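You operate a simulated robot arm through the tools that you are given. There is no shell and no other tool.

Carry out the task below with a simulated robot arm. There is one attempt and no reset: what you move stays moved.

TASK
Probe both plants on the middle felt mat and feed only the moist one.
Fine: one dose of plant food; water nothing; put the meter and the dispenser back.

It is judged by the outcome, as a careful person would: the job done as asked, and still so three seconds after it is handed in. It fails if anything else is knocked over, pushed out of place, dropped, spilled or broken.

THE ROBOT
A 7-joint arm with a two-finger parallel gripper, fixed in place. Base frame: the origin is on the floor under the middle of its stand, x ahead of it, y to its left, z up; the work surface is at about z = 0.74. Units: m, degrees, N and s.
With the tool pointing down near the work surface it reaches from about 0.2 to 0.68 m from the base axis. Its first joint turns from -66.0 to 66.0 degrees. Payload 2.4 kg.
The tool frame sits at the grasp point between the pads (the TCP): z along the fingers, y along the line on which they close. The tips reach 0.03 m beyond it. Largest opening 0.094 m; finger width 0.028, thickness 0.01; the body of the gripper, 0.05 by 0.096 m, starts 0.055 m behind the TCP.
Orientation is that of the tool frame in the base frame, as a unit quaternion [w, x, y, z]. With the fingers straight down and closing along the base's y, the tool's x points along the base's -x, its y along +y and its z along -z.

THE INTERFACE
- The arm moves only by the tool move_arm. Its argument "moves" is text: rows parted by semicolons, each of 7 numbers parted by spaces: the shift along the tool's x, y, z in units of 400 mm (1.0 is 400 mm), then the turn, a rotation vector about the tool's x, y, z in units of 120 degrees (1.0 is 120 degrees), then the opening, from 0 (shut) to 1 (fully open). In form: x y z rx ry rz claw; .... A call has 1 to 20 rows; each row is the pose to reach, as a shift and turn from the pose commanded when the call began, along the tool's axes at that moment. A call with a number of a shift or a turn outside -1 to 1 is refused whole. A row lasts 0.2 s, in which the tool goes at most 0.05 m and 8.6 degrees; a call with a longer step from one row to the next is refused whole, and so is a gripper value outside its range. Where a pose cannot be reached the arm comes as near as it can. A force on the tool above 40 N (or 10 N above the force at the start of the call, whichever is more), or a blocked arm, ends the call early, and 0.2 s more pass. The fingers move at their own pace (about 0.153 m/s each) and stop on an object; they squeeze with about 43 N. The grip force told is the motor's: it shows also when the fingers shut on nothing. Time passes only in rows, and 0.2 s behind the last, so rows that repeat a pose let the fingers close. It gives the time, the measured TCP pose, the force on the tool (base axes), the opening and the grip force at its end, in the units of the frame above (readings bear some noise), with the torque about the TCP (base axes, N m) and any sound that the robot's microphone picked up.
- Cameras (640 x 400 px; columns grow to the right, rows downward): "scene" is fixed at [0.052, 0.4888, 1.4423]; the picture's right is [-0.59, -0.81, 0.00], its down [-0.48, 0.35, -0.80] and it looks along [0.65, -0.47, -0.60] (base axes); focal length 305 px, centre (320, 200). "wrist" rides on the gripper at [0.076, 0.014, -0.103] in the tool frame; the picture's right is [-0.18, 0.98, 0.00], its down [-0.75, -0.14, -0.64] and it looks along [-0.63, -0.12, 0.77] (tool axes); focal length 243 px, centre (320, 200). There is no depth. A picture from a camera that has moved, and an enlarged one, comes with that camera's place and axes in the base frame and with its lens.
- capture(camera): a new picture of that camera. The clock stands still meanwhile.
- inspect(camera, box): a new picture of the part [left, top, right, bottom] of that camera's present view, enlarged. The clock stands still meanwhile.
- sign_off(): hands the job in; it is judged then, once.

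Nothing tells you positions but the pictures and the camera data. Unless the task says otherwise, let go and move clear before handing in.

The tools are called after "Request:" by a JSON object that holds its "api" and its "payload". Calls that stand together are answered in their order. move_arm: Moves the arm, as the interface text tells. Its arguments: {"type":"object","properties":{"moves":{"type":"string"}},"required":["moves"]} The other tools are called the same way: capture (camera) takes a picture; inspect (camera, box) takes an enlarged picture of a part of a camera's view; sign_off () hands the job in.

At the start:

```text
time_s: 0.0
tool_pos: [0.3668, -0.1561, 1.2118]
orientation: [0.0, 0.0, 1.0, 0.0]
wrist_force: [-0.9, 0.4, 0.6]
moment: [0.03, -0.01, 0.01]
gripper_width: 0.094
grasp_force: 0.0
```

scene: 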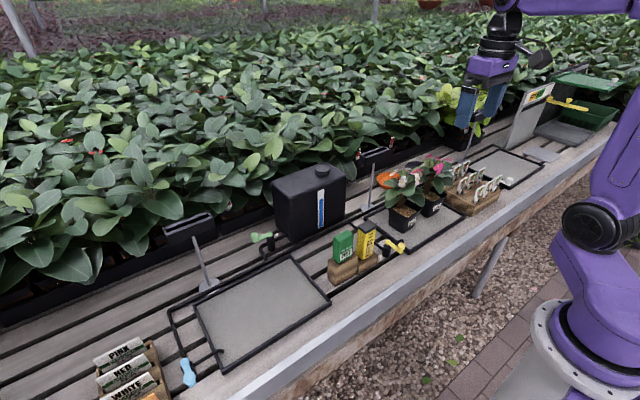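
wrist: 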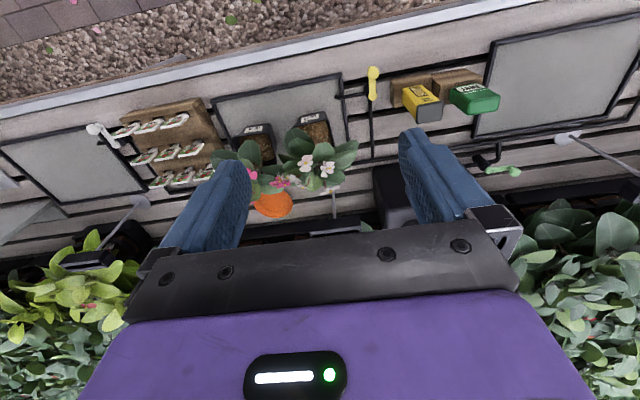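

I see a bench with three felt mats; two potted plants on the middle mat, a green and a yellow dispenser/meter in wooden holders beside it. I'll look closer before moving.

Request:
{"api": "inspect", "payload": {"camera": "scene", "box": [320, 140, 480, 240]}}

Request:
{"api": "inspect", "payload": {"camera": "scene", "box": [310, 210, 430, 290]}}

Request:
{"api": "inspect", "payload": {"camera": "scene", "box": [430, 60, 640, 200]}}

Request:
{"api": "inspect", "payload": {"camera": "scene", "box": [80, 220, 340, 400]}}

Request:
{"api": "inspect", "payload": {"camera": "wrist", "box": [200, 50, 520, 230]}}

```text
4.00 times, centred on (400, 190) of scene
camera zoom: at [0.052, 0.4888, 1.4423], right [-0.59, -0.81, 0.0], down [-0.48, 0.35, -0.8], along [0.65, -0.47, -0.6], focal length 1222 px, centre (0, 240)
```

zoom: 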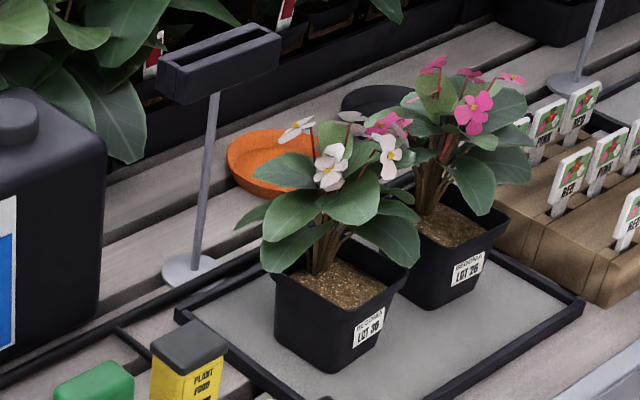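

```text
5.00 times, centred on (370, 250) of scene
camera zoom: at [0.052, 0.4888, 1.4423], right [-0.59, -0.81, 0.0], down [-0.48, 0.35, -0.8], along [0.65, -0.47, -0.6], focal length 1527 px, centre (70, -50)
```

zoom: 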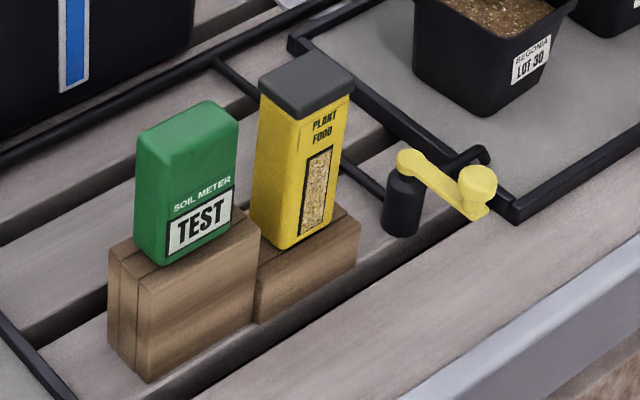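

```text
2.86 times, centred on (535, 130) of scene
camera zoom: at [0.052, 0.4888, 1.4423], right [-0.59, -0.81, 0.0], down [-0.48, 0.35, -0.8], along [0.65, -0.47, -0.6], focal length 872 px, centre (-294, 400)
```

zoom: 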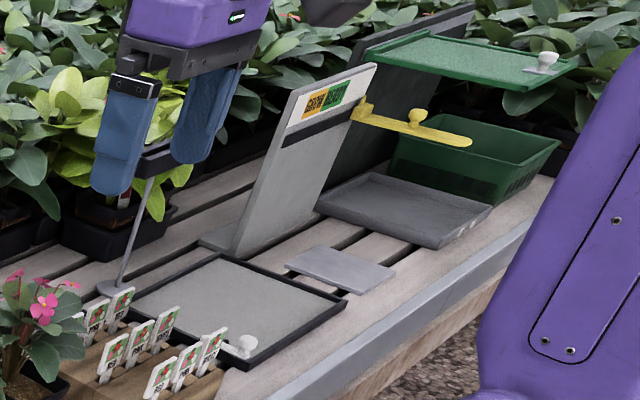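

```text
2.22 times, centred on (210, 310) of scene
camera zoom: at [0.052, 0.4888, 1.4423], right [-0.59, -0.81, 0.0], down [-0.48, 0.35, -0.8], along [0.65, -0.47, -0.6], focal length 679 px, centre (564, -44)
```

zoom: 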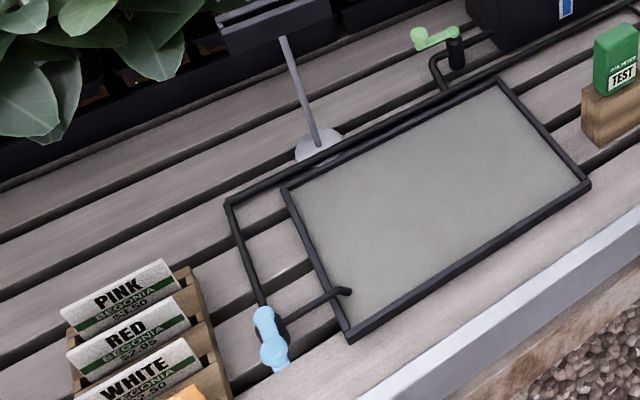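

```text
2.00 times, centred on (360, 140) of wrist
camera zoom: at [0.2907, -0.1426, 1.3142], right [0.18, 0.98, 0.0], down [0.75, -0.14, 0.64], along [0.63, -0.12, -0.77], focal length 485 px, centre (240, 320)
```

zoom: 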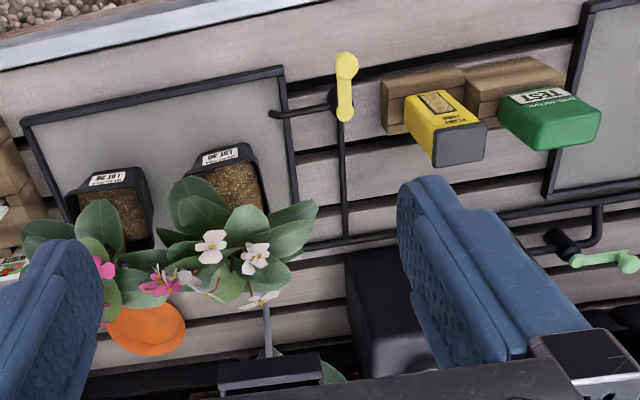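

The soil meter (green, display facing the robot) and the plant-food dispenser (yellow, dark cap) stand in wooden holders left of the middle mat. I'll zoom in more to measure them and the pots.

Request:
{"api": "inspect", "payload": {"camera": "scene", "box": [325, 220, 385, 290]}}

Request:
{"api": "inspect", "payload": {"camera": "wrist", "box": [360, 60, 520, 160]}}

Request:
{"api": "inspect", "payload": {"camera": "wrist", "box": [200, 70, 360, 220]}}

Request:
{"api": "inspect", "payload": {"camera": "scene", "box": [370, 150, 460, 240]}}

```text
5.71 times, centred on (355, 255) of scene
camera zoom: at [0.052, 0.4888, 1.4423], right [-0.59, -0.81, 0.0], down [-0.48, 0.35, -0.8], along [0.65, -0.47, -0.6], focal length 1745 px, centre (120, -114)
```

zoom: 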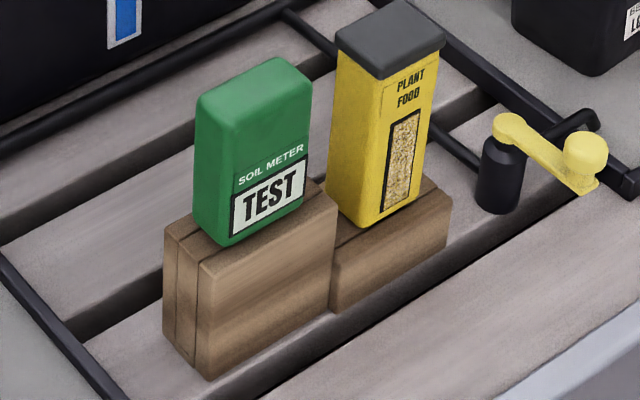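

```text
4.00 times, centred on (440, 110) of wrist
camera zoom: at [0.2907, -0.1426, 1.3142], right [0.18, 0.98, 0.0], down [0.75, -0.14, 0.64], along [0.63, -0.12, -0.77], focal length 970 px, centre (-160, 560)
```

zoom: 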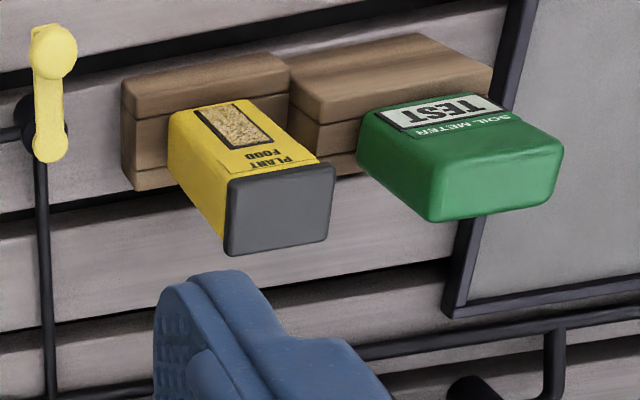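

```text
2.67 times, centred on (280, 145) of wrist
camera zoom: at [0.2907, -0.1426, 1.3142], right [0.18, 0.98, 0.0], down [0.75, -0.14, 0.64], along [0.63, -0.12, -0.77], focal length 647 px, centre (427, 347)
```

zoom: 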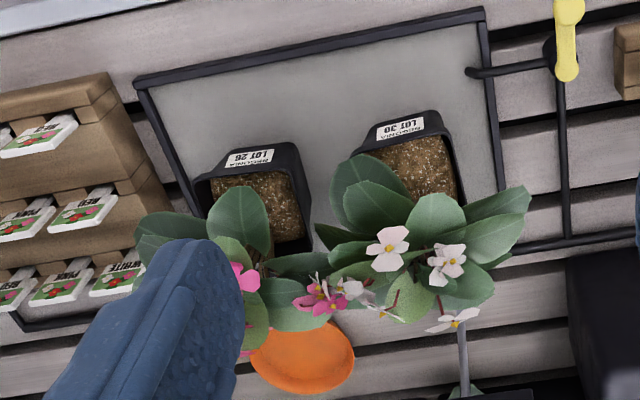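

```text
4.44 times, centred on (415, 195) of scene
camera zoom: at [0.052, 0.4888, 1.4423], right [-0.59, -0.81, 0.0], down [-0.48, 0.35, -0.8], along [0.65, -0.47, -0.6], focal length 1357 px, centre (-102, 222)
```

zoom: 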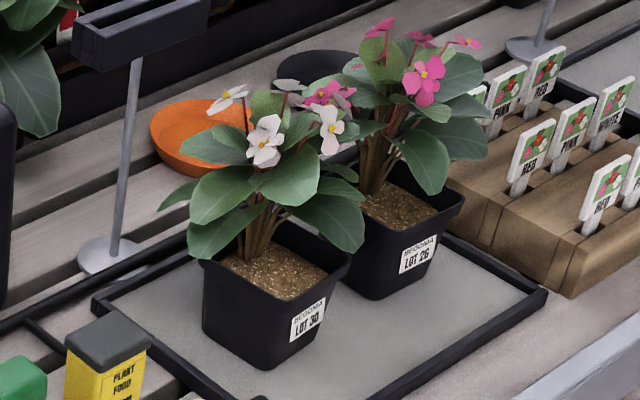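

The meter is at about (0.487, 0.10) with its top near z 0.89, the dispenser at about (0.48, 0.02), and the pots at about (0.53, -0.20) and (0.53, -0.33). I'll move the wrist camera in front of the holders to refine this.

Request:
{"api": "move_arm", "payload": {"moves": "0.024 0.077 0.058 0 0 0 1; 0.048 0.154 0.116 0 0 0 1; 0.072 0.231 0.174 0 0 0 1; 0.096 0.308 0.232 0 0 0 1; 0.12 0.385 0.29 0 0 0 1; 0.144 0.462 0.348 0 0 0 1; 0.167 0.54 0.4045 0 0 0 1; 0.167 0.54 0.4045 0 0 0 1"}}

Request:
{"api": "capture", "payload": {"camera": "wrist"}}

Request:
{"api": "capture", "payload": {"camera": "scene"}}

```text
time_s: 1.8
tool_pos: [0.2999, 0.0587, 1.0487]
orientation: [0.0, 0.0, 1.0, 0.0]
wrist_force: [-0.4, -0.2, -0.6]
moment: [0.02, -0.01, 0.02]
gripper_width: 0.0936
grasp_force: 0.1
```

```text
taken
camera wrist: at [0.2244, 0.0746, 1.1507], right [0.18, 0.98, 0.0], down [0.75, -0.14, 0.64], along [0.63, -0.12, -0.77], focal length 243 px, centre (320, 200)
```

wrist: 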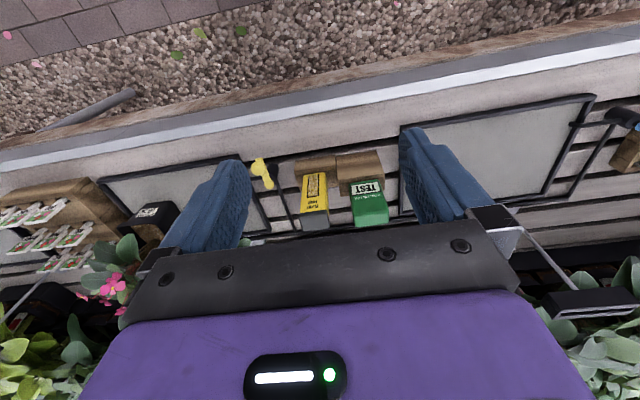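

```text
taken
```

scene: 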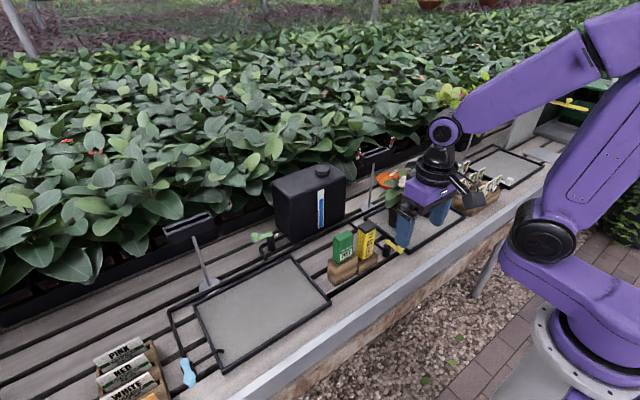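

Request:
{"api": "inspect", "payload": {"camera": "wrist", "box": [270, 140, 410, 235]}}

Request:
{"api": "inspect", "payload": {"camera": "scene", "box": [320, 215, 390, 295]}}

```text
4.21 times, centred on (340, 188) of wrist
camera zoom: at [0.2244, 0.0746, 1.1507], right [0.18, 0.98, 0.0], down [0.75, -0.14, 0.64], along [0.63, -0.12, -0.77], focal length 1022 px, centre (236, 253)
```

zoom: 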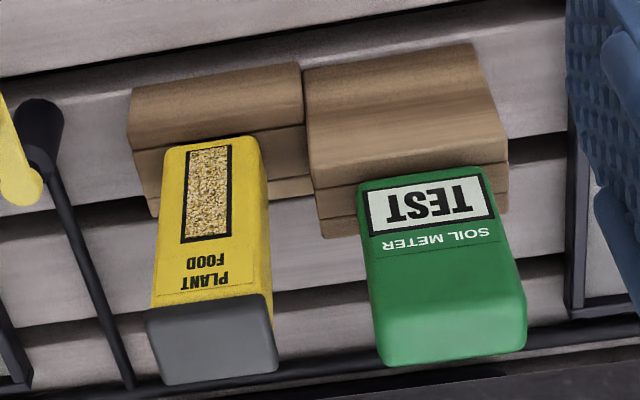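

```text
5.00 times, centred on (355, 255) of scene
camera zoom: at [0.0519, 0.4888, 1.4423], right [-0.59, -0.81, 0.0], down [-0.48, 0.35, -0.8], along [0.65, -0.47, -0.6], focal length 1527 px, centre (145, -75)
```

zoom: 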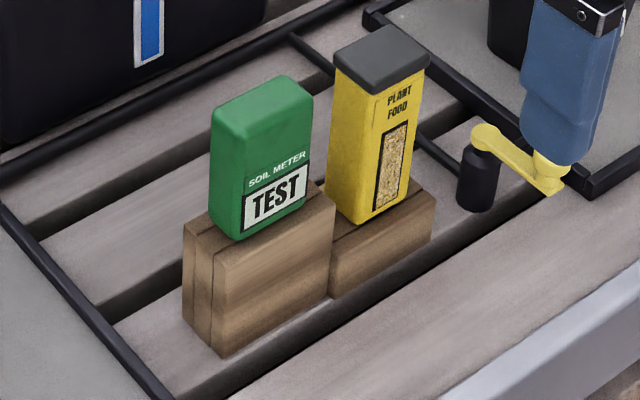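

Triangulated: meter body x 0.466–0.492, y 0.079–0.129, z 0.825–0.907; dispenser centred near (0.480, 0.020), top z 0.89. Next I hover over the meter with a partly open gripper and check alignment.

Request:
{"api": "move_arm", "payload": {"moves": "-0.09 0.022 0.03 0 0 0 0.78; -0.18 0.044 0.06 0 0 0 0.78; -0.27 0.066 0.09 0 0 0 0.78; -0.36 0.088 0.12 0 0 0 0.78; -0.4475 0.11 0.15 0 0 0 0.78; -0.4475 0.11 0.15 0 0 0 0.78; -0.4475 0.11 0.15 0 0 0 0.78"}}

Request:
{"api": "capture", "payload": {"camera": "wrist"}}

Request:
{"api": "inspect", "payload": {"camera": "scene", "box": [290, 170, 430, 290]}}

```text
time_s: 3.4
tool_pos: [0.4795, 0.1064, 0.9903]
orientation: [0.0, 0.001, 1.0, 0.0]
wrist_force: [-0.1, -0.4, 0.3]
moment: [0.01, -0.02, 0.03]
gripper_width: 0.073
grasp_force: 0.0
```

```text
taken
camera wrist: at [0.4033, 0.1192, 1.0917], right [0.18, 0.98, 0.0], down [0.75, -0.14, 0.64], along [0.63, -0.12, -0.77], focal length 243 px, centre (320, 200)
```

wrist: 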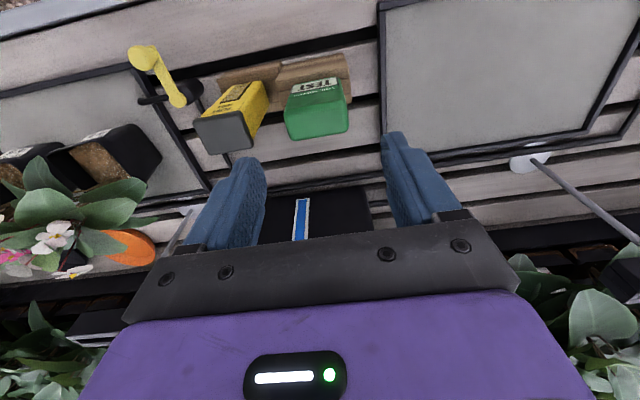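

```text
3.33 times, centred on (360, 230) of scene
camera zoom: at [0.052, 0.4888, 1.4423], right [-0.59, -0.81, 0.0], down [-0.48, 0.35, -0.8], along [0.65, -0.47, -0.6], focal length 1018 px, centre (187, 100)
```

zoom: 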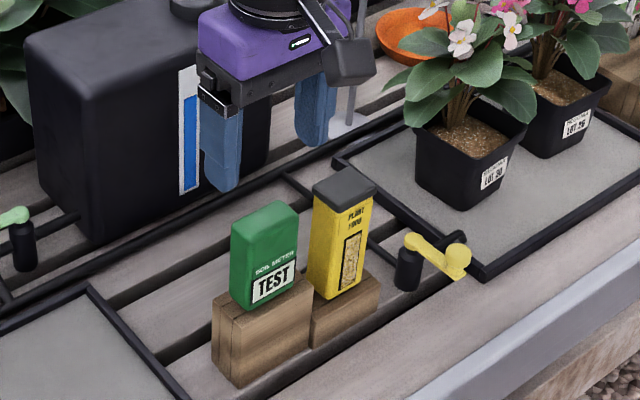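

Fingers are aligned over the meter with room on both sides. I descend straight to grip height.

Request:
{"api": "move_arm", "payload": {"moves": "0 0 0.08 0 0 0 0.78; 0 0 0.16 0 0 0 0.78; 0 0 0.22 0 0 0 0.78; 0 0 0.275 0 0 0 0.78; 0 0 0.275 0 0 0 0.78"}}

Request:
{"api": "inspect", "payload": {"camera": "scene", "box": [290, 190, 430, 290]}}

Request:
{"api": "inspect", "payload": {"camera": "wrist", "box": [160, 0, 480, 240]}}

```text
time_s: 4.6
tool_pos: [0.4789, 0.1037, 0.8788]
orientation: [-0.001, 0.0, 1.0, 0.0]
wrist_force: [0.5, 0.2, -0.4]
moment: [0.04, -0.04, -0.02]
gripper_width: 0.0734
grasp_force: 0.1
```

```text
4.00 times, centred on (360, 240) of scene
camera zoom: at [0.052, 0.4888, 1.4423], right [-0.59, -0.81, 0.0], down [-0.48, 0.35, -0.8], along [0.65, -0.47, -0.6], focal length 1222 px, centre (160, 40)
```

zoom: 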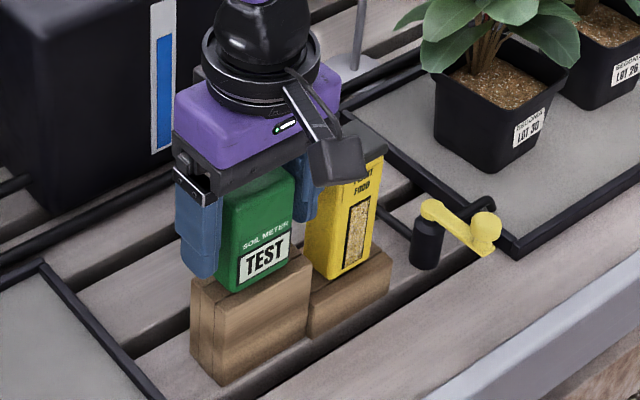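

```text
1.67 times, centred on (320, 120) of wrist
camera zoom: at [0.4026, 0.1189, 0.9823], right [0.18, 0.98, 0.0], down [0.75, -0.14, 0.64], along [0.63, -0.12, -0.77], focal length 404 px, centre (320, 333)
```

zoom: 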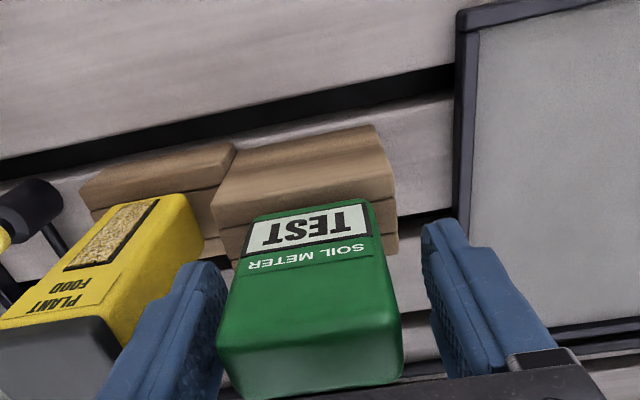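

The meter is centred between the fingers with the neighbouring dispenser untouched. I close the gripper on it.

Request:
{"api": "move_arm", "payload": {"moves": "0 0 0 0 0 0 0.4; 0 0 0 0 0 0 0.4; 0 0 0 0 0 0 0.4; 0 0 0 0 0 0 0.4"}}

Request:
{"api": "inspect", "payload": {"camera": "wrist", "box": [160, 0, 480, 240]}}

```text
time_s: 5.6
tool_pos: [0.4789, 0.1043, 0.8798]
orientation: [0.0, 0.001, 1.0, 0.0]
wrist_force: [0.2, 0.2, 0.1]
moment: [-0.01, 0.04, 0.03]
gripper_width: 0.0559
grasp_force: 43.1
```

```text
1.67 times, centred on (320, 120) of wrist
camera zoom: at [0.4026, 0.1188, 0.9826], right [0.18, 0.98, 0.0], down [0.75, -0.14, 0.64], along [0.63, -0.12, -0.77], focal length 404 px, centre (320, 333)
```

zoom: 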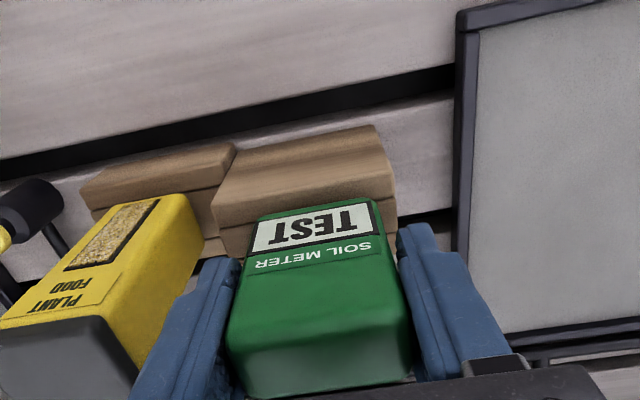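

The meter is held (0.056 m wide, 43 N). I lift it straight up and look at the probe.

Request:
{"api": "move_arm", "payload": {"moves": "0 0 -0.05 0 0 0 0.4; 0 0 -0.12 0 0 0 0.4; 0 0 -0.2 0 0 0 0.4; 0 0 -0.28 0 0 0 0.4; 0 0 -0.35 0 0 0 0.4; 0 0 -0.35 0 0 0 0.4"}}

Request:
{"api": "inspect", "payload": {"camera": "scene", "box": [280, 150, 440, 290]}}

Request:
{"api": "capture", "payload": {"camera": "wrist"}}

```text
time_s: 7.0
tool_pos: [0.4794, 0.1027, 1.0199]
orientation: [0.001, 0.001, 1.0, -0.001]
wrist_force: [0.1, 0.1, -1.6]
moment: [-0.01, 0.03, 0.01]
gripper_width: 0.0555
grasp_force: 42.7
```

```text
2.86 times, centred on (360, 220) of scene
camera zoom: at [0.052, 0.4888, 1.4423], right [-0.59, -0.81, 0.0], down [-0.48, 0.35, -0.8], along [0.65, -0.47, -0.6], focal length 872 px, centre (206, 143)
```

zoom: 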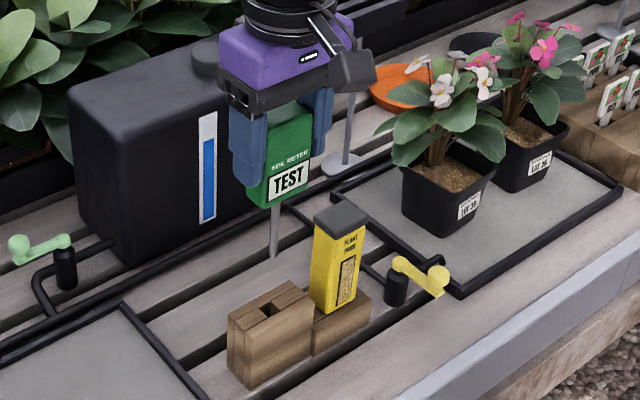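

```text
taken
camera wrist: at [0.4026, 0.1169, 1.123], right [0.18, 0.98, 0.0], down [0.75, -0.14, 0.64], along [0.63, -0.12, -0.77], focal length 243 px, centre (320, 200)
```

wrist: 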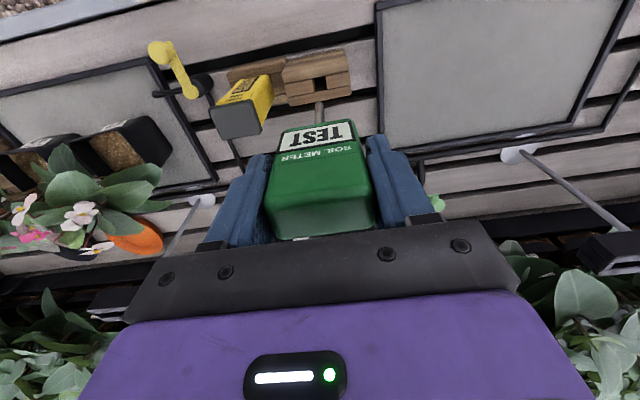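

The meter is out, showing a single prong beneath. I'll zoom in to measure the prong and the holder slot.

Request:
{"api": "inspect", "payload": {"camera": "scene", "box": [325, 180, 375, 250]}}

Request:
{"api": "inspect", "payload": {"camera": "wrist", "box": [240, 40, 380, 160]}}

Request:
{"api": "inspect", "payload": {"camera": "scene", "box": [340, 150, 500, 260]}}

```text
5.71 times, centred on (350, 215) of scene
camera zoom: at [0.052, 0.4888, 1.4423], right [-0.59, -0.81, 0.0], down [-0.48, 0.35, -0.8], along [0.65, -0.47, -0.6], focal length 1745 px, centre (149, 114)
```

zoom: 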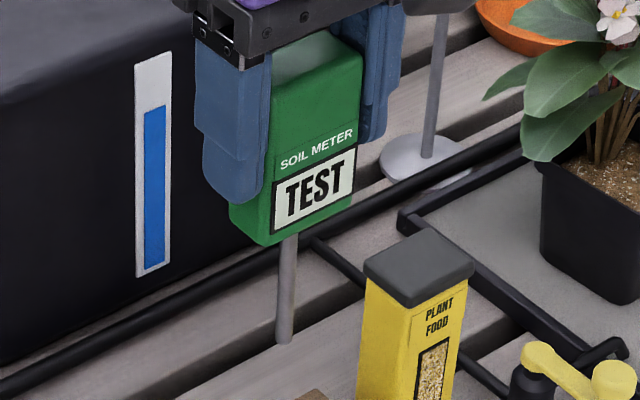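

```text
3.33 times, centred on (310, 100) of wrist
camera zoom: at [0.4026, 0.1169, 1.123], right [0.18, 0.98, 0.0], down [0.75, -0.14, 0.64], along [0.63, -0.12, -0.77], focal length 809 px, centre (353, 533)
```

zoom: 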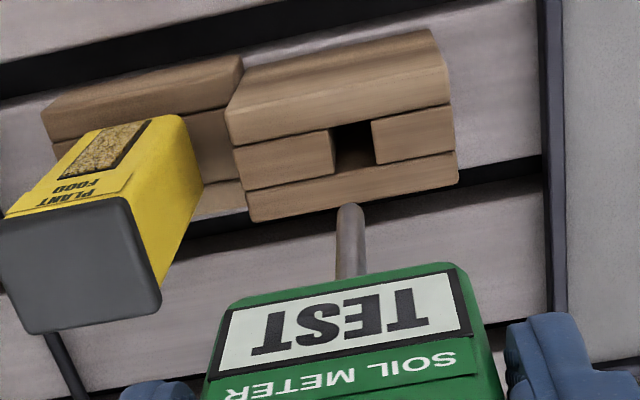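

```text
3.64 times, centred on (420, 205) of scene
camera zoom: at [0.052, 0.4888, 1.4423], right [-0.59, -0.81, 0.0], down [-0.48, 0.35, -0.8], along [0.65, -0.47, -0.6], focal length 1110 px, centre (-44, 182)
```

zoom: 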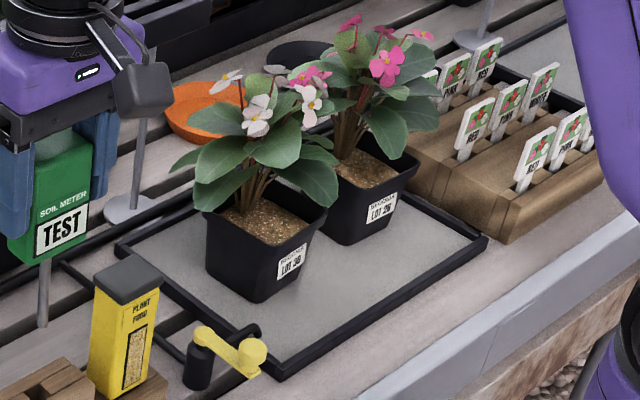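

The prong is about 0.08 m long (tip ≈0.136 m below the TCP) and the slot is centred where it came out. I now raise and carry the meter to a viewing pose in front of the pots.

Request:
{"api": "move_arm", "payload": {"moves": "0.03 0 -0.1 0 0 0 0.4; 0.06 0 -0.2 0 0 0 0.4; 0.083 -0.09 -0.2 0 0 0 0.4; 0.106 -0.18 -0.2 0 0 0 0.4; 0.13 -0.27 -0.2 0 0 0 0.4; 0.153 -0.36 -0.2 0 0 0 0.4; 0.176 -0.45 -0.2 0 0 0 0.4; 0.2 -0.54 -0.2 0 0 0 0.4; 0.223 -0.63 -0.2 0 0 0 0.4; 0.2475 -0.72 -0.2 0 0 0 0.4; 0.2475 -0.81 -0.2 0 0 0 0.4; 0.2475 -0.81 -0.2 0 0 0 0.4"}}

Request:
{"api": "capture", "payload": {"camera": "wrist"}}

Request:
{"api": "inspect", "payload": {"camera": "wrist", "box": [200, 60, 400, 210]}}

Request:
{"api": "capture", "payload": {"camera": "scene"}}

```text
time_s: 9.6
tool_pos: [0.3794, -0.2204, 1.099]
orientation: [0.0, 0.0, 1.0, 0.0]
wrist_force: [-0.1, -0.4, 0.0]
moment: [0.02, -0.02, 0.0]
gripper_width: 0.0557
grasp_force: 43.1
```

```text
taken
camera wrist: at [0.3035, -0.2058, 1.2005], right [0.18, 0.98, 0.0], down [0.75, -0.14, 0.64], along [0.63, -0.12, -0.77], focal length 243 px, centre (320, 200)
```

wrist: 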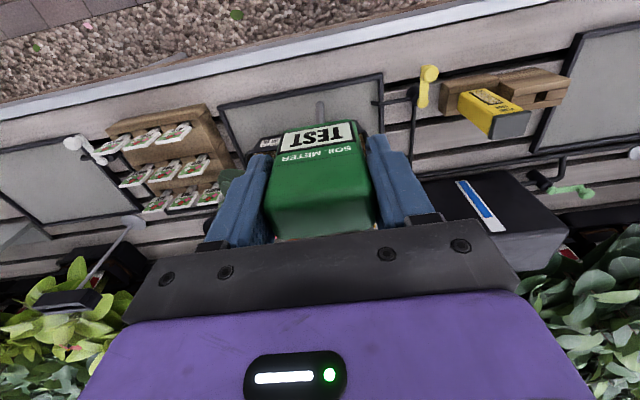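

```text
2.67 times, centred on (300, 135) of wrist
camera zoom: at [0.3035, -0.2058, 1.2005], right [0.18, 0.98, 0.0], down [0.75, -0.14, 0.64], along [0.63, -0.12, -0.77], focal length 647 px, centre (373, 373)
```

zoom: 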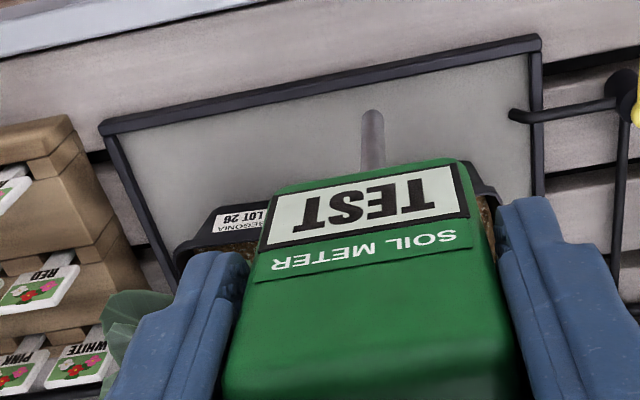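

```text
taken
```

scene: 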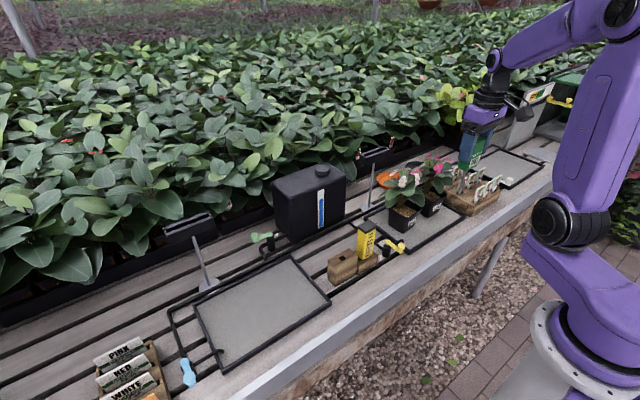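

The held meter hides the pots from here; I shift left so they appear beside it.

Request:
{"api": "move_arm", "payload": {"moves": "0 0.11 0 0 0 0 0.4; 0 0.22 0 0 0 0 0.4; 0 0.33 0 0 0 0 0.4; 0 0.44 0 0 0 0 0.4; 0 0.5 0 0 0 0 0.4; 0 0.5 0 0 0 0 0.4"}}

Request:
{"api": "capture", "payload": {"camera": "wrist"}}

Request:
{"api": "inspect", "payload": {"camera": "wrist", "box": [100, 70, 280, 190]}}

Request:
{"api": "inspect", "payload": {"camera": "scene", "box": [370, 160, 460, 240]}}

```text
time_s: 11.0
tool_pos: [0.3784, -0.0217, 1.0999]
orientation: [0.0, 0.0, 1.0, 0.0]
wrist_force: [0.4, 0.3, -0.2]
moment: [0.0, 0.01, 0.01]
gripper_width: 0.0559
grasp_force: 43.1
```

```text
taken
camera wrist: at [0.3032, -0.0082, 1.2025], right [0.18, 0.98, 0.0], down [0.75, -0.14, 0.64], along [0.63, -0.12, -0.77], focal length 243 px, centre (320, 200)
```

wrist: 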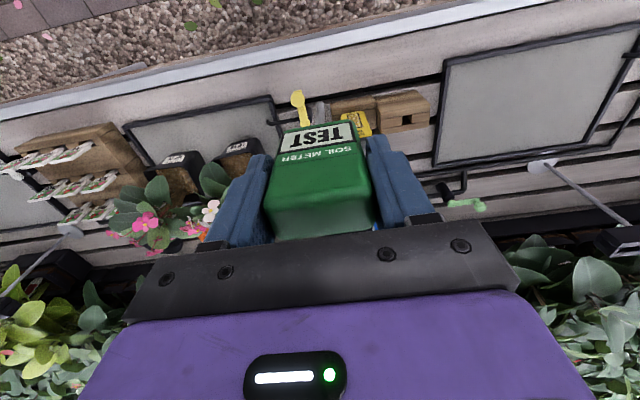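

```text
3.33 times, centred on (190, 130) of wrist
camera zoom: at [0.3032, -0.0082, 1.2025], right [0.18, 0.98, 0.0], down [0.75, -0.14, 0.64], along [0.63, -0.12, -0.77], focal length 809 px, centre (753, 433)
```

zoom: 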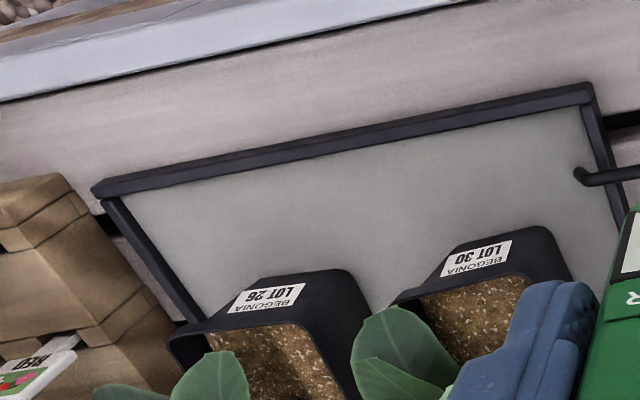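

```text
5.00 times, centred on (415, 200) of scene
camera zoom: at [0.052, 0.4888, 1.4423], right [-0.59, -0.81, 0.0], down [-0.48, 0.35, -0.8], along [0.65, -0.47, -0.6], focal length 1527 px, centre (-155, 200)
```

zoom: 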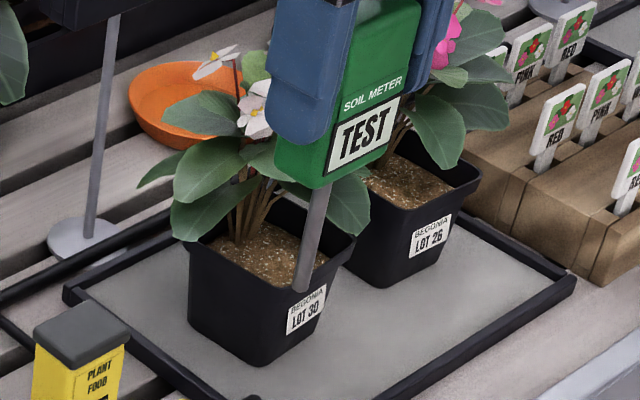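

Pot soils sit at z≈0.82: Lot 30 soil spans x 0.49–0.55, y −0.226…−0.165; Lot 26 spans y −0.355…−0.294, with stems towards the back. I tilt the meter 15° back from the leaves and hover over the free front soil of Lot 30.

Request:
{"api": "move_arm", "payload": {"moves": "0 -0.1 0 0 -0.03 0 0.4; 0 -0.2 0 0 -0.06 0 0.4; 0 -0.3 0 0 -0.09 0 0.4; 0 -0.405 0 0 -0.125 0 0.4; -0.058 -0.405 0.06 0 -0.125 0 0.4; -0.116 -0.405 0.12 0 -0.125 0 0.4; -0.1728 -0.405 0.178 0 -0.125 0 0.4; -0.1728 -0.405 0.178 0 -0.125 0 0.4"}}

Request:
{"api": "inspect", "payload": {"camera": "scene", "box": [370, 130, 470, 240]}}

Request:
{"api": "inspect", "payload": {"camera": "wrist", "box": [200, 40, 440, 240]}}

```text
time_s: 12.8
tool_pos: [0.451, -0.1837, 1.0284]
orientation: [0.13, 0.0, 0.992, 0.0]
wrist_force: [0.3, -0.7, -0.7]
moment: [0.0, 0.02, 0.04]
gripper_width: 0.0557
grasp_force: 43.5
```

```text
3.64 times, centred on (420, 185) of scene
camera zoom: at [0.052, 0.4888, 1.4423], right [-0.59, -0.81, 0.0], down [-0.48, 0.35, -0.8], along [0.65, -0.47, -0.6], focal length 1110 px, centre (-44, 254)
```

zoom: 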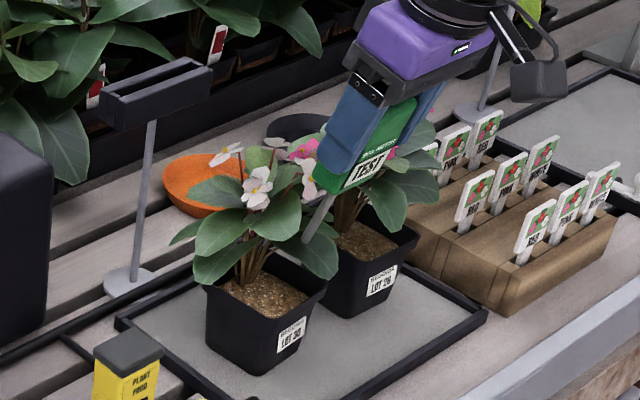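

```text
2.00 times, centred on (320, 140) of wrist
camera zoom: at [0.3497, -0.1704, 1.1082], right [0.18, 0.98, 0.05], down [0.56, -0.14, 0.82], along [0.81, -0.12, -0.58], focal length 485 px, centre (320, 320)
```

zoom: 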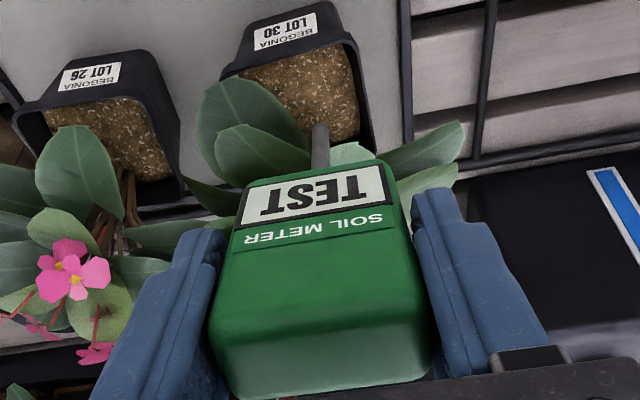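

The prong lines up with the bare front soil of Lot 30. I lower along the prong axis to about the soil surface.

Request:
{"api": "move_arm", "payload": {"moves": "0 0 0.05 0 0 0 0.4; 0 0 0.1 0 0 0 0.4; 0 0 0.15 0 0 0 0.4; 0 0 0.19 0 0 0 0.4; 0 0 0.19 0 0 0 0.4"}}

Request:
{"api": "inspect", "payload": {"camera": "scene", "box": [370, 150, 450, 240]}}

Request:
{"api": "inspect", "payload": {"camera": "wrist", "box": [200, 0, 440, 200]}}

```text
time_s: 14.0
tool_pos: [0.4682, -0.1847, 0.9546]
orientation: [0.131, 0.0, 0.991, 0.0]
wrist_force: [0.0, -0.1, 0.0]
moment: [-0.02, 0.03, 0.06]
gripper_width: 0.0559
grasp_force: 42.9
```

```text
4.44 times, centred on (410, 195) of scene
camera zoom: at [0.052, 0.4888, 1.4423], right [-0.59, -0.81, 0.0], down [-0.48, 0.35, -0.8], along [0.65, -0.47, -0.6], focal length 1357 px, centre (-80, 222)
```

zoom: 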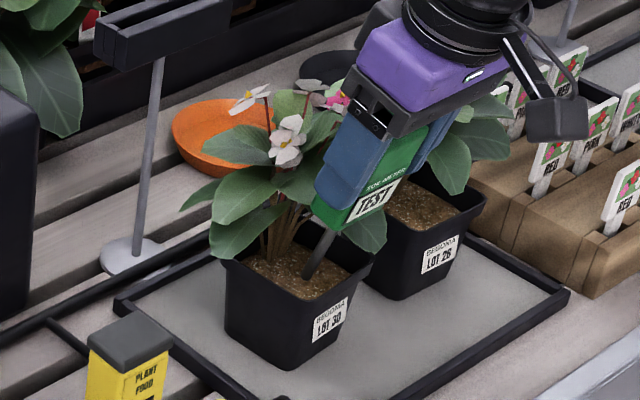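

```text
2.00 times, centred on (320, 100) of wrist
camera zoom: at [0.3683, -0.1695, 1.0336], right [0.18, 0.98, 0.05], down [0.56, -0.14, 0.82], along [0.81, -0.12, -0.58], focal length 485 px, centre (320, 400)
```

zoom: 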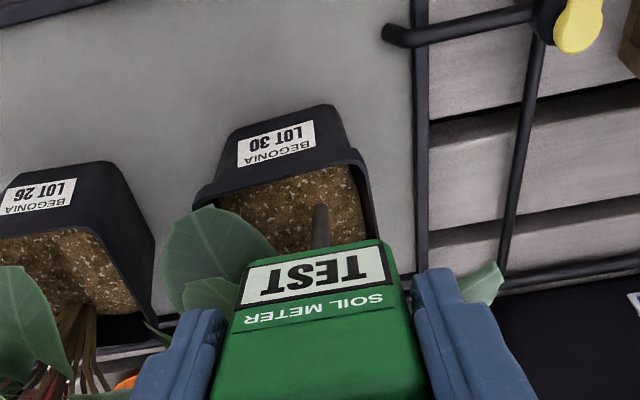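

The prong is at the soil of Lot 30 with no contact force. I push it in 0.03 m along its axis and read the display.

Request:
{"api": "move_arm", "payload": {"moves": "0 0 0.03 0 0 0 0.4; 0 0 0.055 0 0 0 0.4; 0 0 0.08 0 0 0 0.4; 0 0 0.08 0 0 0 0.4; 0 0 0.08 0 0 0 0.4"}}

Request:
{"api": "inspect", "payload": {"camera": "scene", "box": [370, 150, 450, 240]}}

Request:
{"api": "inspect", "payload": {"camera": "wrist", "box": [200, 0, 440, 200]}}

```text
time_s: 14.7
tool_pos: [0.477, -0.1833, 0.9383]
orientation: [0.135, 0.001, 0.991, -0.001]
wrist_force: [-0.6, 0.2, 5.0]
moment: [0.07, -0.11, 0.07]
gripper_width: 0.0561
grasp_force: 15.6
stopped in row 3: the force on the tool passed its limit at 40 N (the readings are from after the stop); the commanded pose is now the measured one
```

```text
4.44 times, centred on (410, 195) of scene
camera zoom: at [0.0519, 0.4888, 1.4423], right [-0.59, -0.81, 0.0], down [-0.48, 0.35, -0.8], along [0.65, -0.47, -0.6], focal length 1357 px, centre (-80, 222)
```

zoom: 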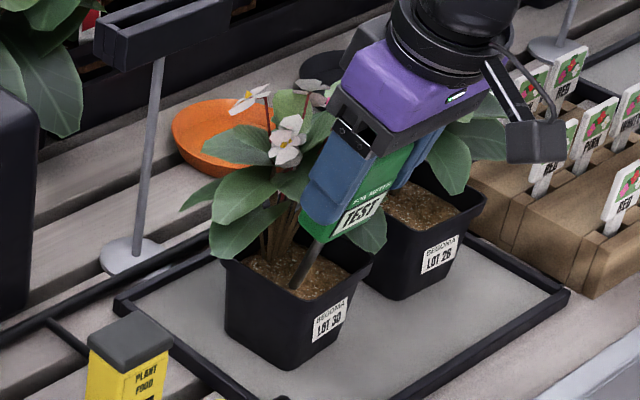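

```text
2.00 times, centred on (320, 100) of wrist
camera zoom: at [0.3759, -0.1699, 1.0151], right [0.18, 0.98, 0.05], down [0.55, -0.14, 0.82], along [0.81, -0.12, -0.57], focal length 485 px, centre (320, 400)
```

zoom: 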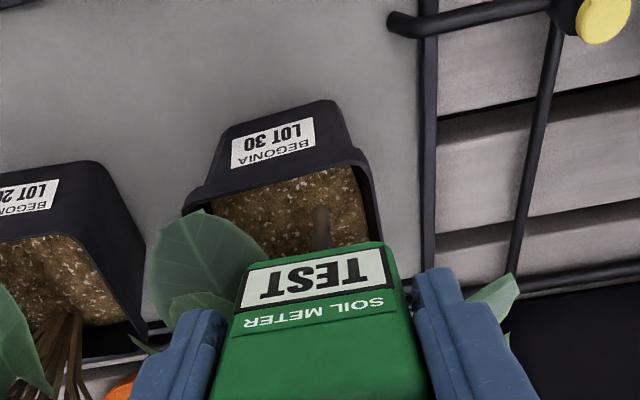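

The call stopped on a contact force as the prong tip met the soil at z≈0.807; the display still says TEST and the pot hasn't moved. I'll hold still for a moment and look again at the display and tip.

Request:
{"api": "move_arm", "payload": {"moves": "0 0 0 0 0 0 0.4; 0 0 0 0 0 0 0.4; 0 0 0 0 0 0 0.4; 0 0 0 0 0 0 0.4; 0 0 0 0 0 0 0.4"}}

Request:
{"api": "inspect", "payload": {"camera": "wrist", "box": [240, 60, 400, 180]}}

Request:
{"api": "inspect", "payload": {"camera": "scene", "box": [385, 180, 435, 230]}}

```text
time_s: 15.9
tool_pos: [0.4768, -0.1845, 0.9361]
orientation: [0.134, 0.0, 0.991, -0.001]
wrist_force: [0.4, 0.6, 7.0]
moment: [0.16, -0.23, 0.04]
gripper_width: 0.0558
grasp_force: 43.1
```

```text
3.33 times, centred on (320, 120) of wrist
camera zoom: at [0.3758, -0.1699, 1.0149], right [0.18, 0.98, 0.05], down [0.55, -0.14, 0.82], along [0.81, -0.12, -0.57], focal length 809 px, centre (320, 467)
```

zoom: 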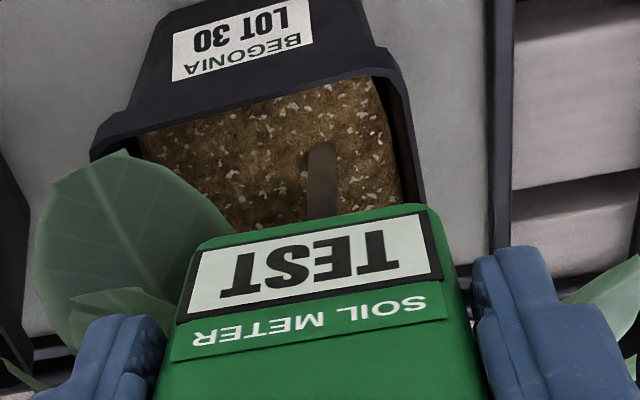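

```text
8.00 times, centred on (410, 205) of scene
camera zoom: at [0.0518, 0.4888, 1.4423], right [-0.59, -0.81, 0.0], down [-0.48, 0.35, -0.8], along [0.65, -0.47, -0.6], focal length 2443 px, centre (-400, 160)
```

zoom: 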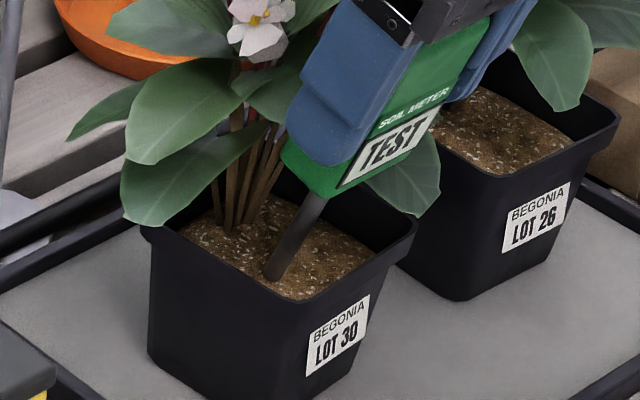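

The contact force is a steady ~7 N at the prong tip, so the soil resists. I'll press more slowly, a couple of millimetres per step, along the prong axis.

Request:
{"api": "move_arm", "payload": {"moves": "0 0 0.004 0 0 0 0.4; 0 0 0.008 0 0 0 0.4; 0 0 0.012 0 0 0 0.4; 0 0 0.016 0 0 0 0.4; 0 0 0.02 0 0 0 0.4; 0 0 0.02 0 0 0 0.4"}}

Request:
{"api": "inspect", "payload": {"camera": "wrist", "box": [240, 60, 400, 180]}}

Request:
{"api": "inspect", "payload": {"camera": "scene", "box": [385, 180, 435, 230]}}

```text
time_s: 17.3
tool_pos: [0.4781, -0.1852, 0.93]
orientation: [0.136, 0.001, 0.991, -0.001]
wrist_force: [-8.5, 2.4, 37.6]
moment: [0.2, -0.28, 0.04]
gripper_width: 0.0557
grasp_force: 43.1
```

```text
3.33 times, centred on (320, 120) of wrist
camera zoom: at [0.3775, -0.1698, 1.0081], right [0.18, 0.98, 0.05], down [0.55, -0.14, 0.82], along [0.81, -0.12, -0.57], focal length 809 px, centre (320, 467)
```

zoom: 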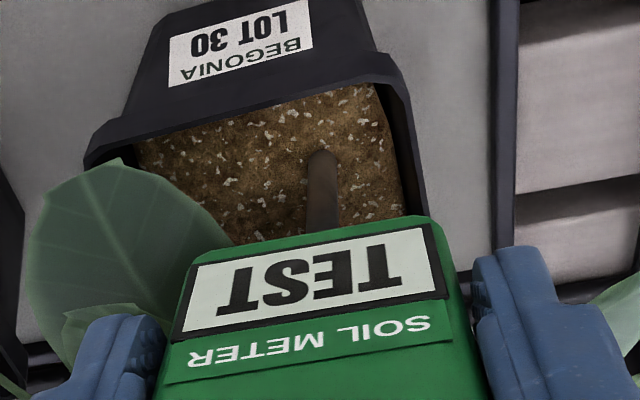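

```text
8.00 times, centred on (410, 205) of scene
camera zoom: at [0.0511, 0.489, 1.4422], right [-0.59, -0.81, 0.0], down [-0.48, 0.35, -0.8], along [0.65, -0.47, -0.59], focal length 2443 px, centre (-400, 160)
```

zoom: 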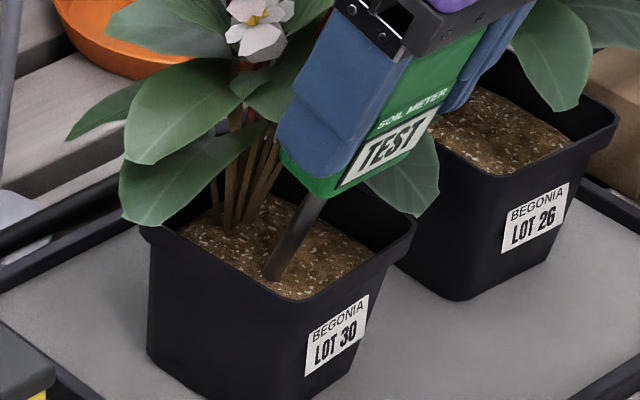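

The meter began slipping slightly in the grip under 37 N, so the soil is firm here and I stop pressing. I back off along the prong axis and re-check the meter, grip and pot.

Request:
{"api": "move_arm", "payload": {"moves": "0 0 -0.02 0 0 0 0.4; 0 0 -0.06 0 0 0 0.4; 0 0 -0.1 0 0 0 0.4; 0 0 -0.14 0 0 0 0.4; 0 0 -0.14 0 0 0 0.4"}}

Request:
{"api": "capture", "payload": {"camera": "wrist"}}

Request:
{"api": "inspect", "payload": {"camera": "wrist", "box": [220, 20, 420, 240]}}

Request:
{"api": "inspect", "payload": {"camera": "scene", "box": [380, 160, 450, 230]}}

```text
time_s: 18.5
tool_pos: [0.4629, -0.1842, 0.9821]
orientation: [0.135, 0.0, 0.991, -0.001]
wrist_force: [-0.4, 0.6, -1.1]
moment: [0.0, 0.0, 0.01]
gripper_width: 0.0555
grasp_force: 42.5
```

```text
taken
camera wrist: at [0.3628, -0.1698, 1.0607], right [0.18, 0.98, 0.05], down [0.56, -0.14, 0.82], along [0.81, -0.12, -0.57], focal length 243 px, centre (320, 200)
```

wrist: 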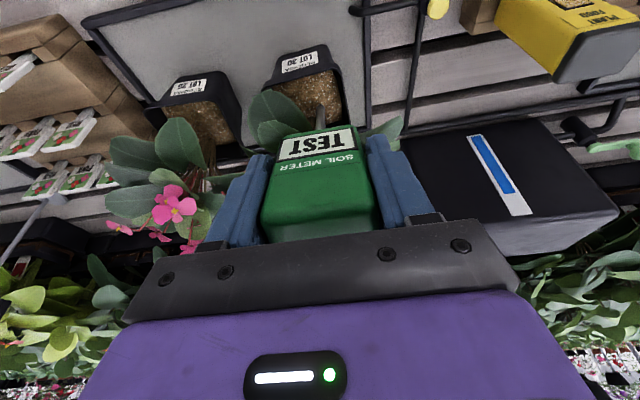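

```text
1.82 times, centred on (320, 130) of wrist
camera zoom: at [0.3628, -0.1698, 1.0607], right [0.18, 0.98, 0.05], down [0.56, -0.14, 0.82], along [0.81, -0.12, -0.57], focal length 441 px, centre (320, 327)
```

zoom: 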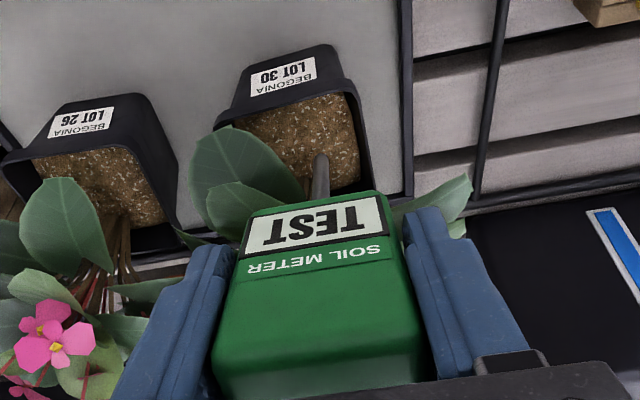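

```text
5.71 times, centred on (415, 195) of scene
camera zoom: at [0.052, 0.4888, 1.4423], right [-0.59, -0.81, 0.0], down [-0.48, 0.35, -0.8], along [0.65, -0.47, -0.6], focal length 1745 px, centre (-223, 229)
```

zoom: 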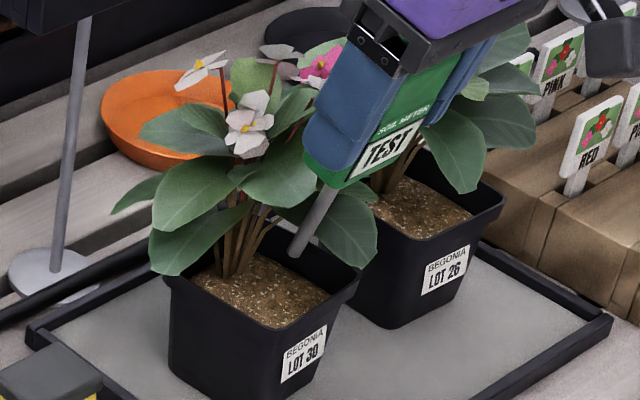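

Nothing moved and the display still reads TEST, so the angled touch gave no reading. I'll try with the meter upright over the same bare soil, in case it needs to be vertical.

Request:
{"api": "move_arm", "payload": {"moves": "0 0 -0.03 0 0.06 0 0.4; -0.03 0 -0.03 0 0.12 0 0.4; -0.0857 0.01 -0.03 0 0.129 0 0.4; -0.0857 0.01 0.03 0 0.129 0 0.4; -0.0857 0.01 0.0653 0 0.129 0 0.4; -0.0857 0.01 0.0653 0 0.129 0 0.4"}}

Request:
{"api": "inspect", "payload": {"camera": "wrist", "box": [220, 20, 420, 240]}}

Request:
{"api": "inspect", "payload": {"camera": "scene", "box": [380, 160, 450, 230]}}

```text
time_s: 19.9
tool_pos: [0.505, -0.1812, 0.9661]
orientation: [0.0, 0.001, 1.0, -0.001]
wrist_force: [0.5, -0.3, -1.0]
moment: [-0.02, -0.01, -0.01]
gripper_width: 0.0555
grasp_force: 42.0
```

```text
1.82 times, centred on (320, 130) of wrist
camera zoom: at [0.4286, -0.1659, 1.0682], right [0.18, 0.98, 0.0], down [0.75, -0.14, 0.64], along [0.63, -0.12, -0.77], focal length 441 px, centre (320, 327)
```

zoom: 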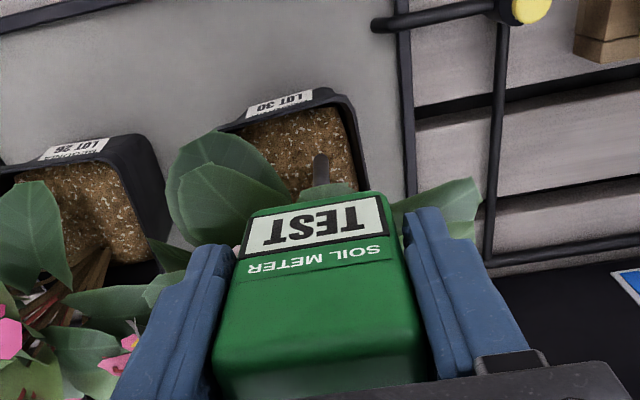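

```text
5.71 times, centred on (415, 195) of scene
camera zoom: at [0.052, 0.4888, 1.4423], right [-0.59, -0.81, 0.0], down [-0.48, 0.35, -0.8], along [0.65, -0.47, -0.6], focal length 1745 px, centre (-223, 229)
```

zoom: 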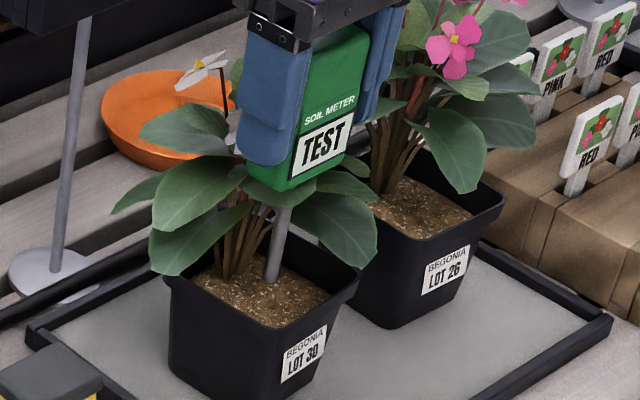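

Upright, the prong hangs cleanly over the bare soil with no contact on the leaves. I lower it slowly to the surface.

Request:
{"api": "move_arm", "payload": {"moves": "0 0 0.03 0 0 0 0.4; 0 0 0.055 0 0 0 0.4; 0 0 0.07 0 0 0 0.4; 0 0 0.075 0 0 0 0.4; 0 0 0.08 0 0 0 0.4; 0 0 0.08 0 0 0 0.4; 0 0 0.08 0 0 0 0.4"}}

Request:
{"api": "inspect", "payload": {"camera": "wrist", "box": [220, 20, 420, 240]}}

Request:
{"api": "inspect", "payload": {"camera": "scene", "box": [380, 160, 450, 230]}}

```text
time_s: 21.5
tool_pos: [0.5029, -0.1804, 0.935]
orientation: [0.0, 0.001, 1.0, -0.001]
wrist_force: [-3.8, 1.3, 15.1]
moment: [0.17, 0.39, -0.02]
gripper_width: 0.0555
grasp_force: 43.6
```

```text
1.82 times, centred on (320, 130) of wrist
camera zoom: at [0.4279, -0.1657, 1.0377], right [0.19, 0.98, 0.0], down [0.75, -0.14, 0.64], along [0.63, -0.12, -0.77], focal length 441 px, centre (320, 327)
```

zoom: 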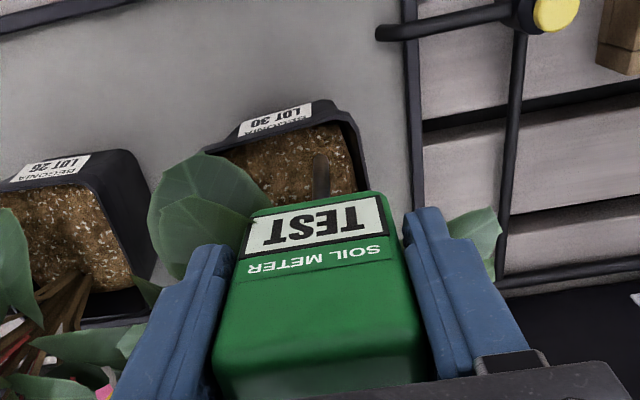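

```text
5.71 times, centred on (415, 195) of scene
camera zoom: at [0.0516, 0.4889, 1.4423], right [-0.59, -0.81, 0.0], down [-0.48, 0.35, -0.8], along [0.65, -0.47, -0.6], focal length 1745 px, centre (-223, 229)
```

zoom: 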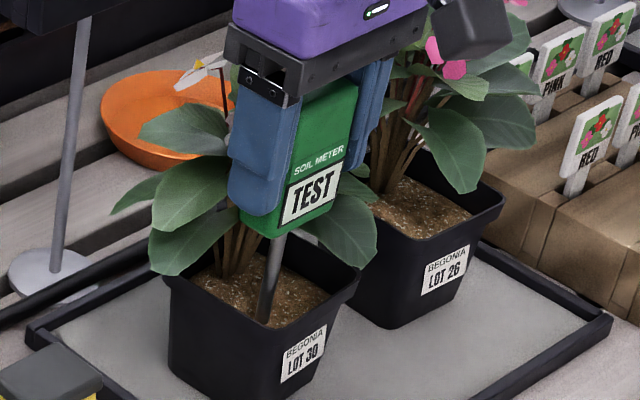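

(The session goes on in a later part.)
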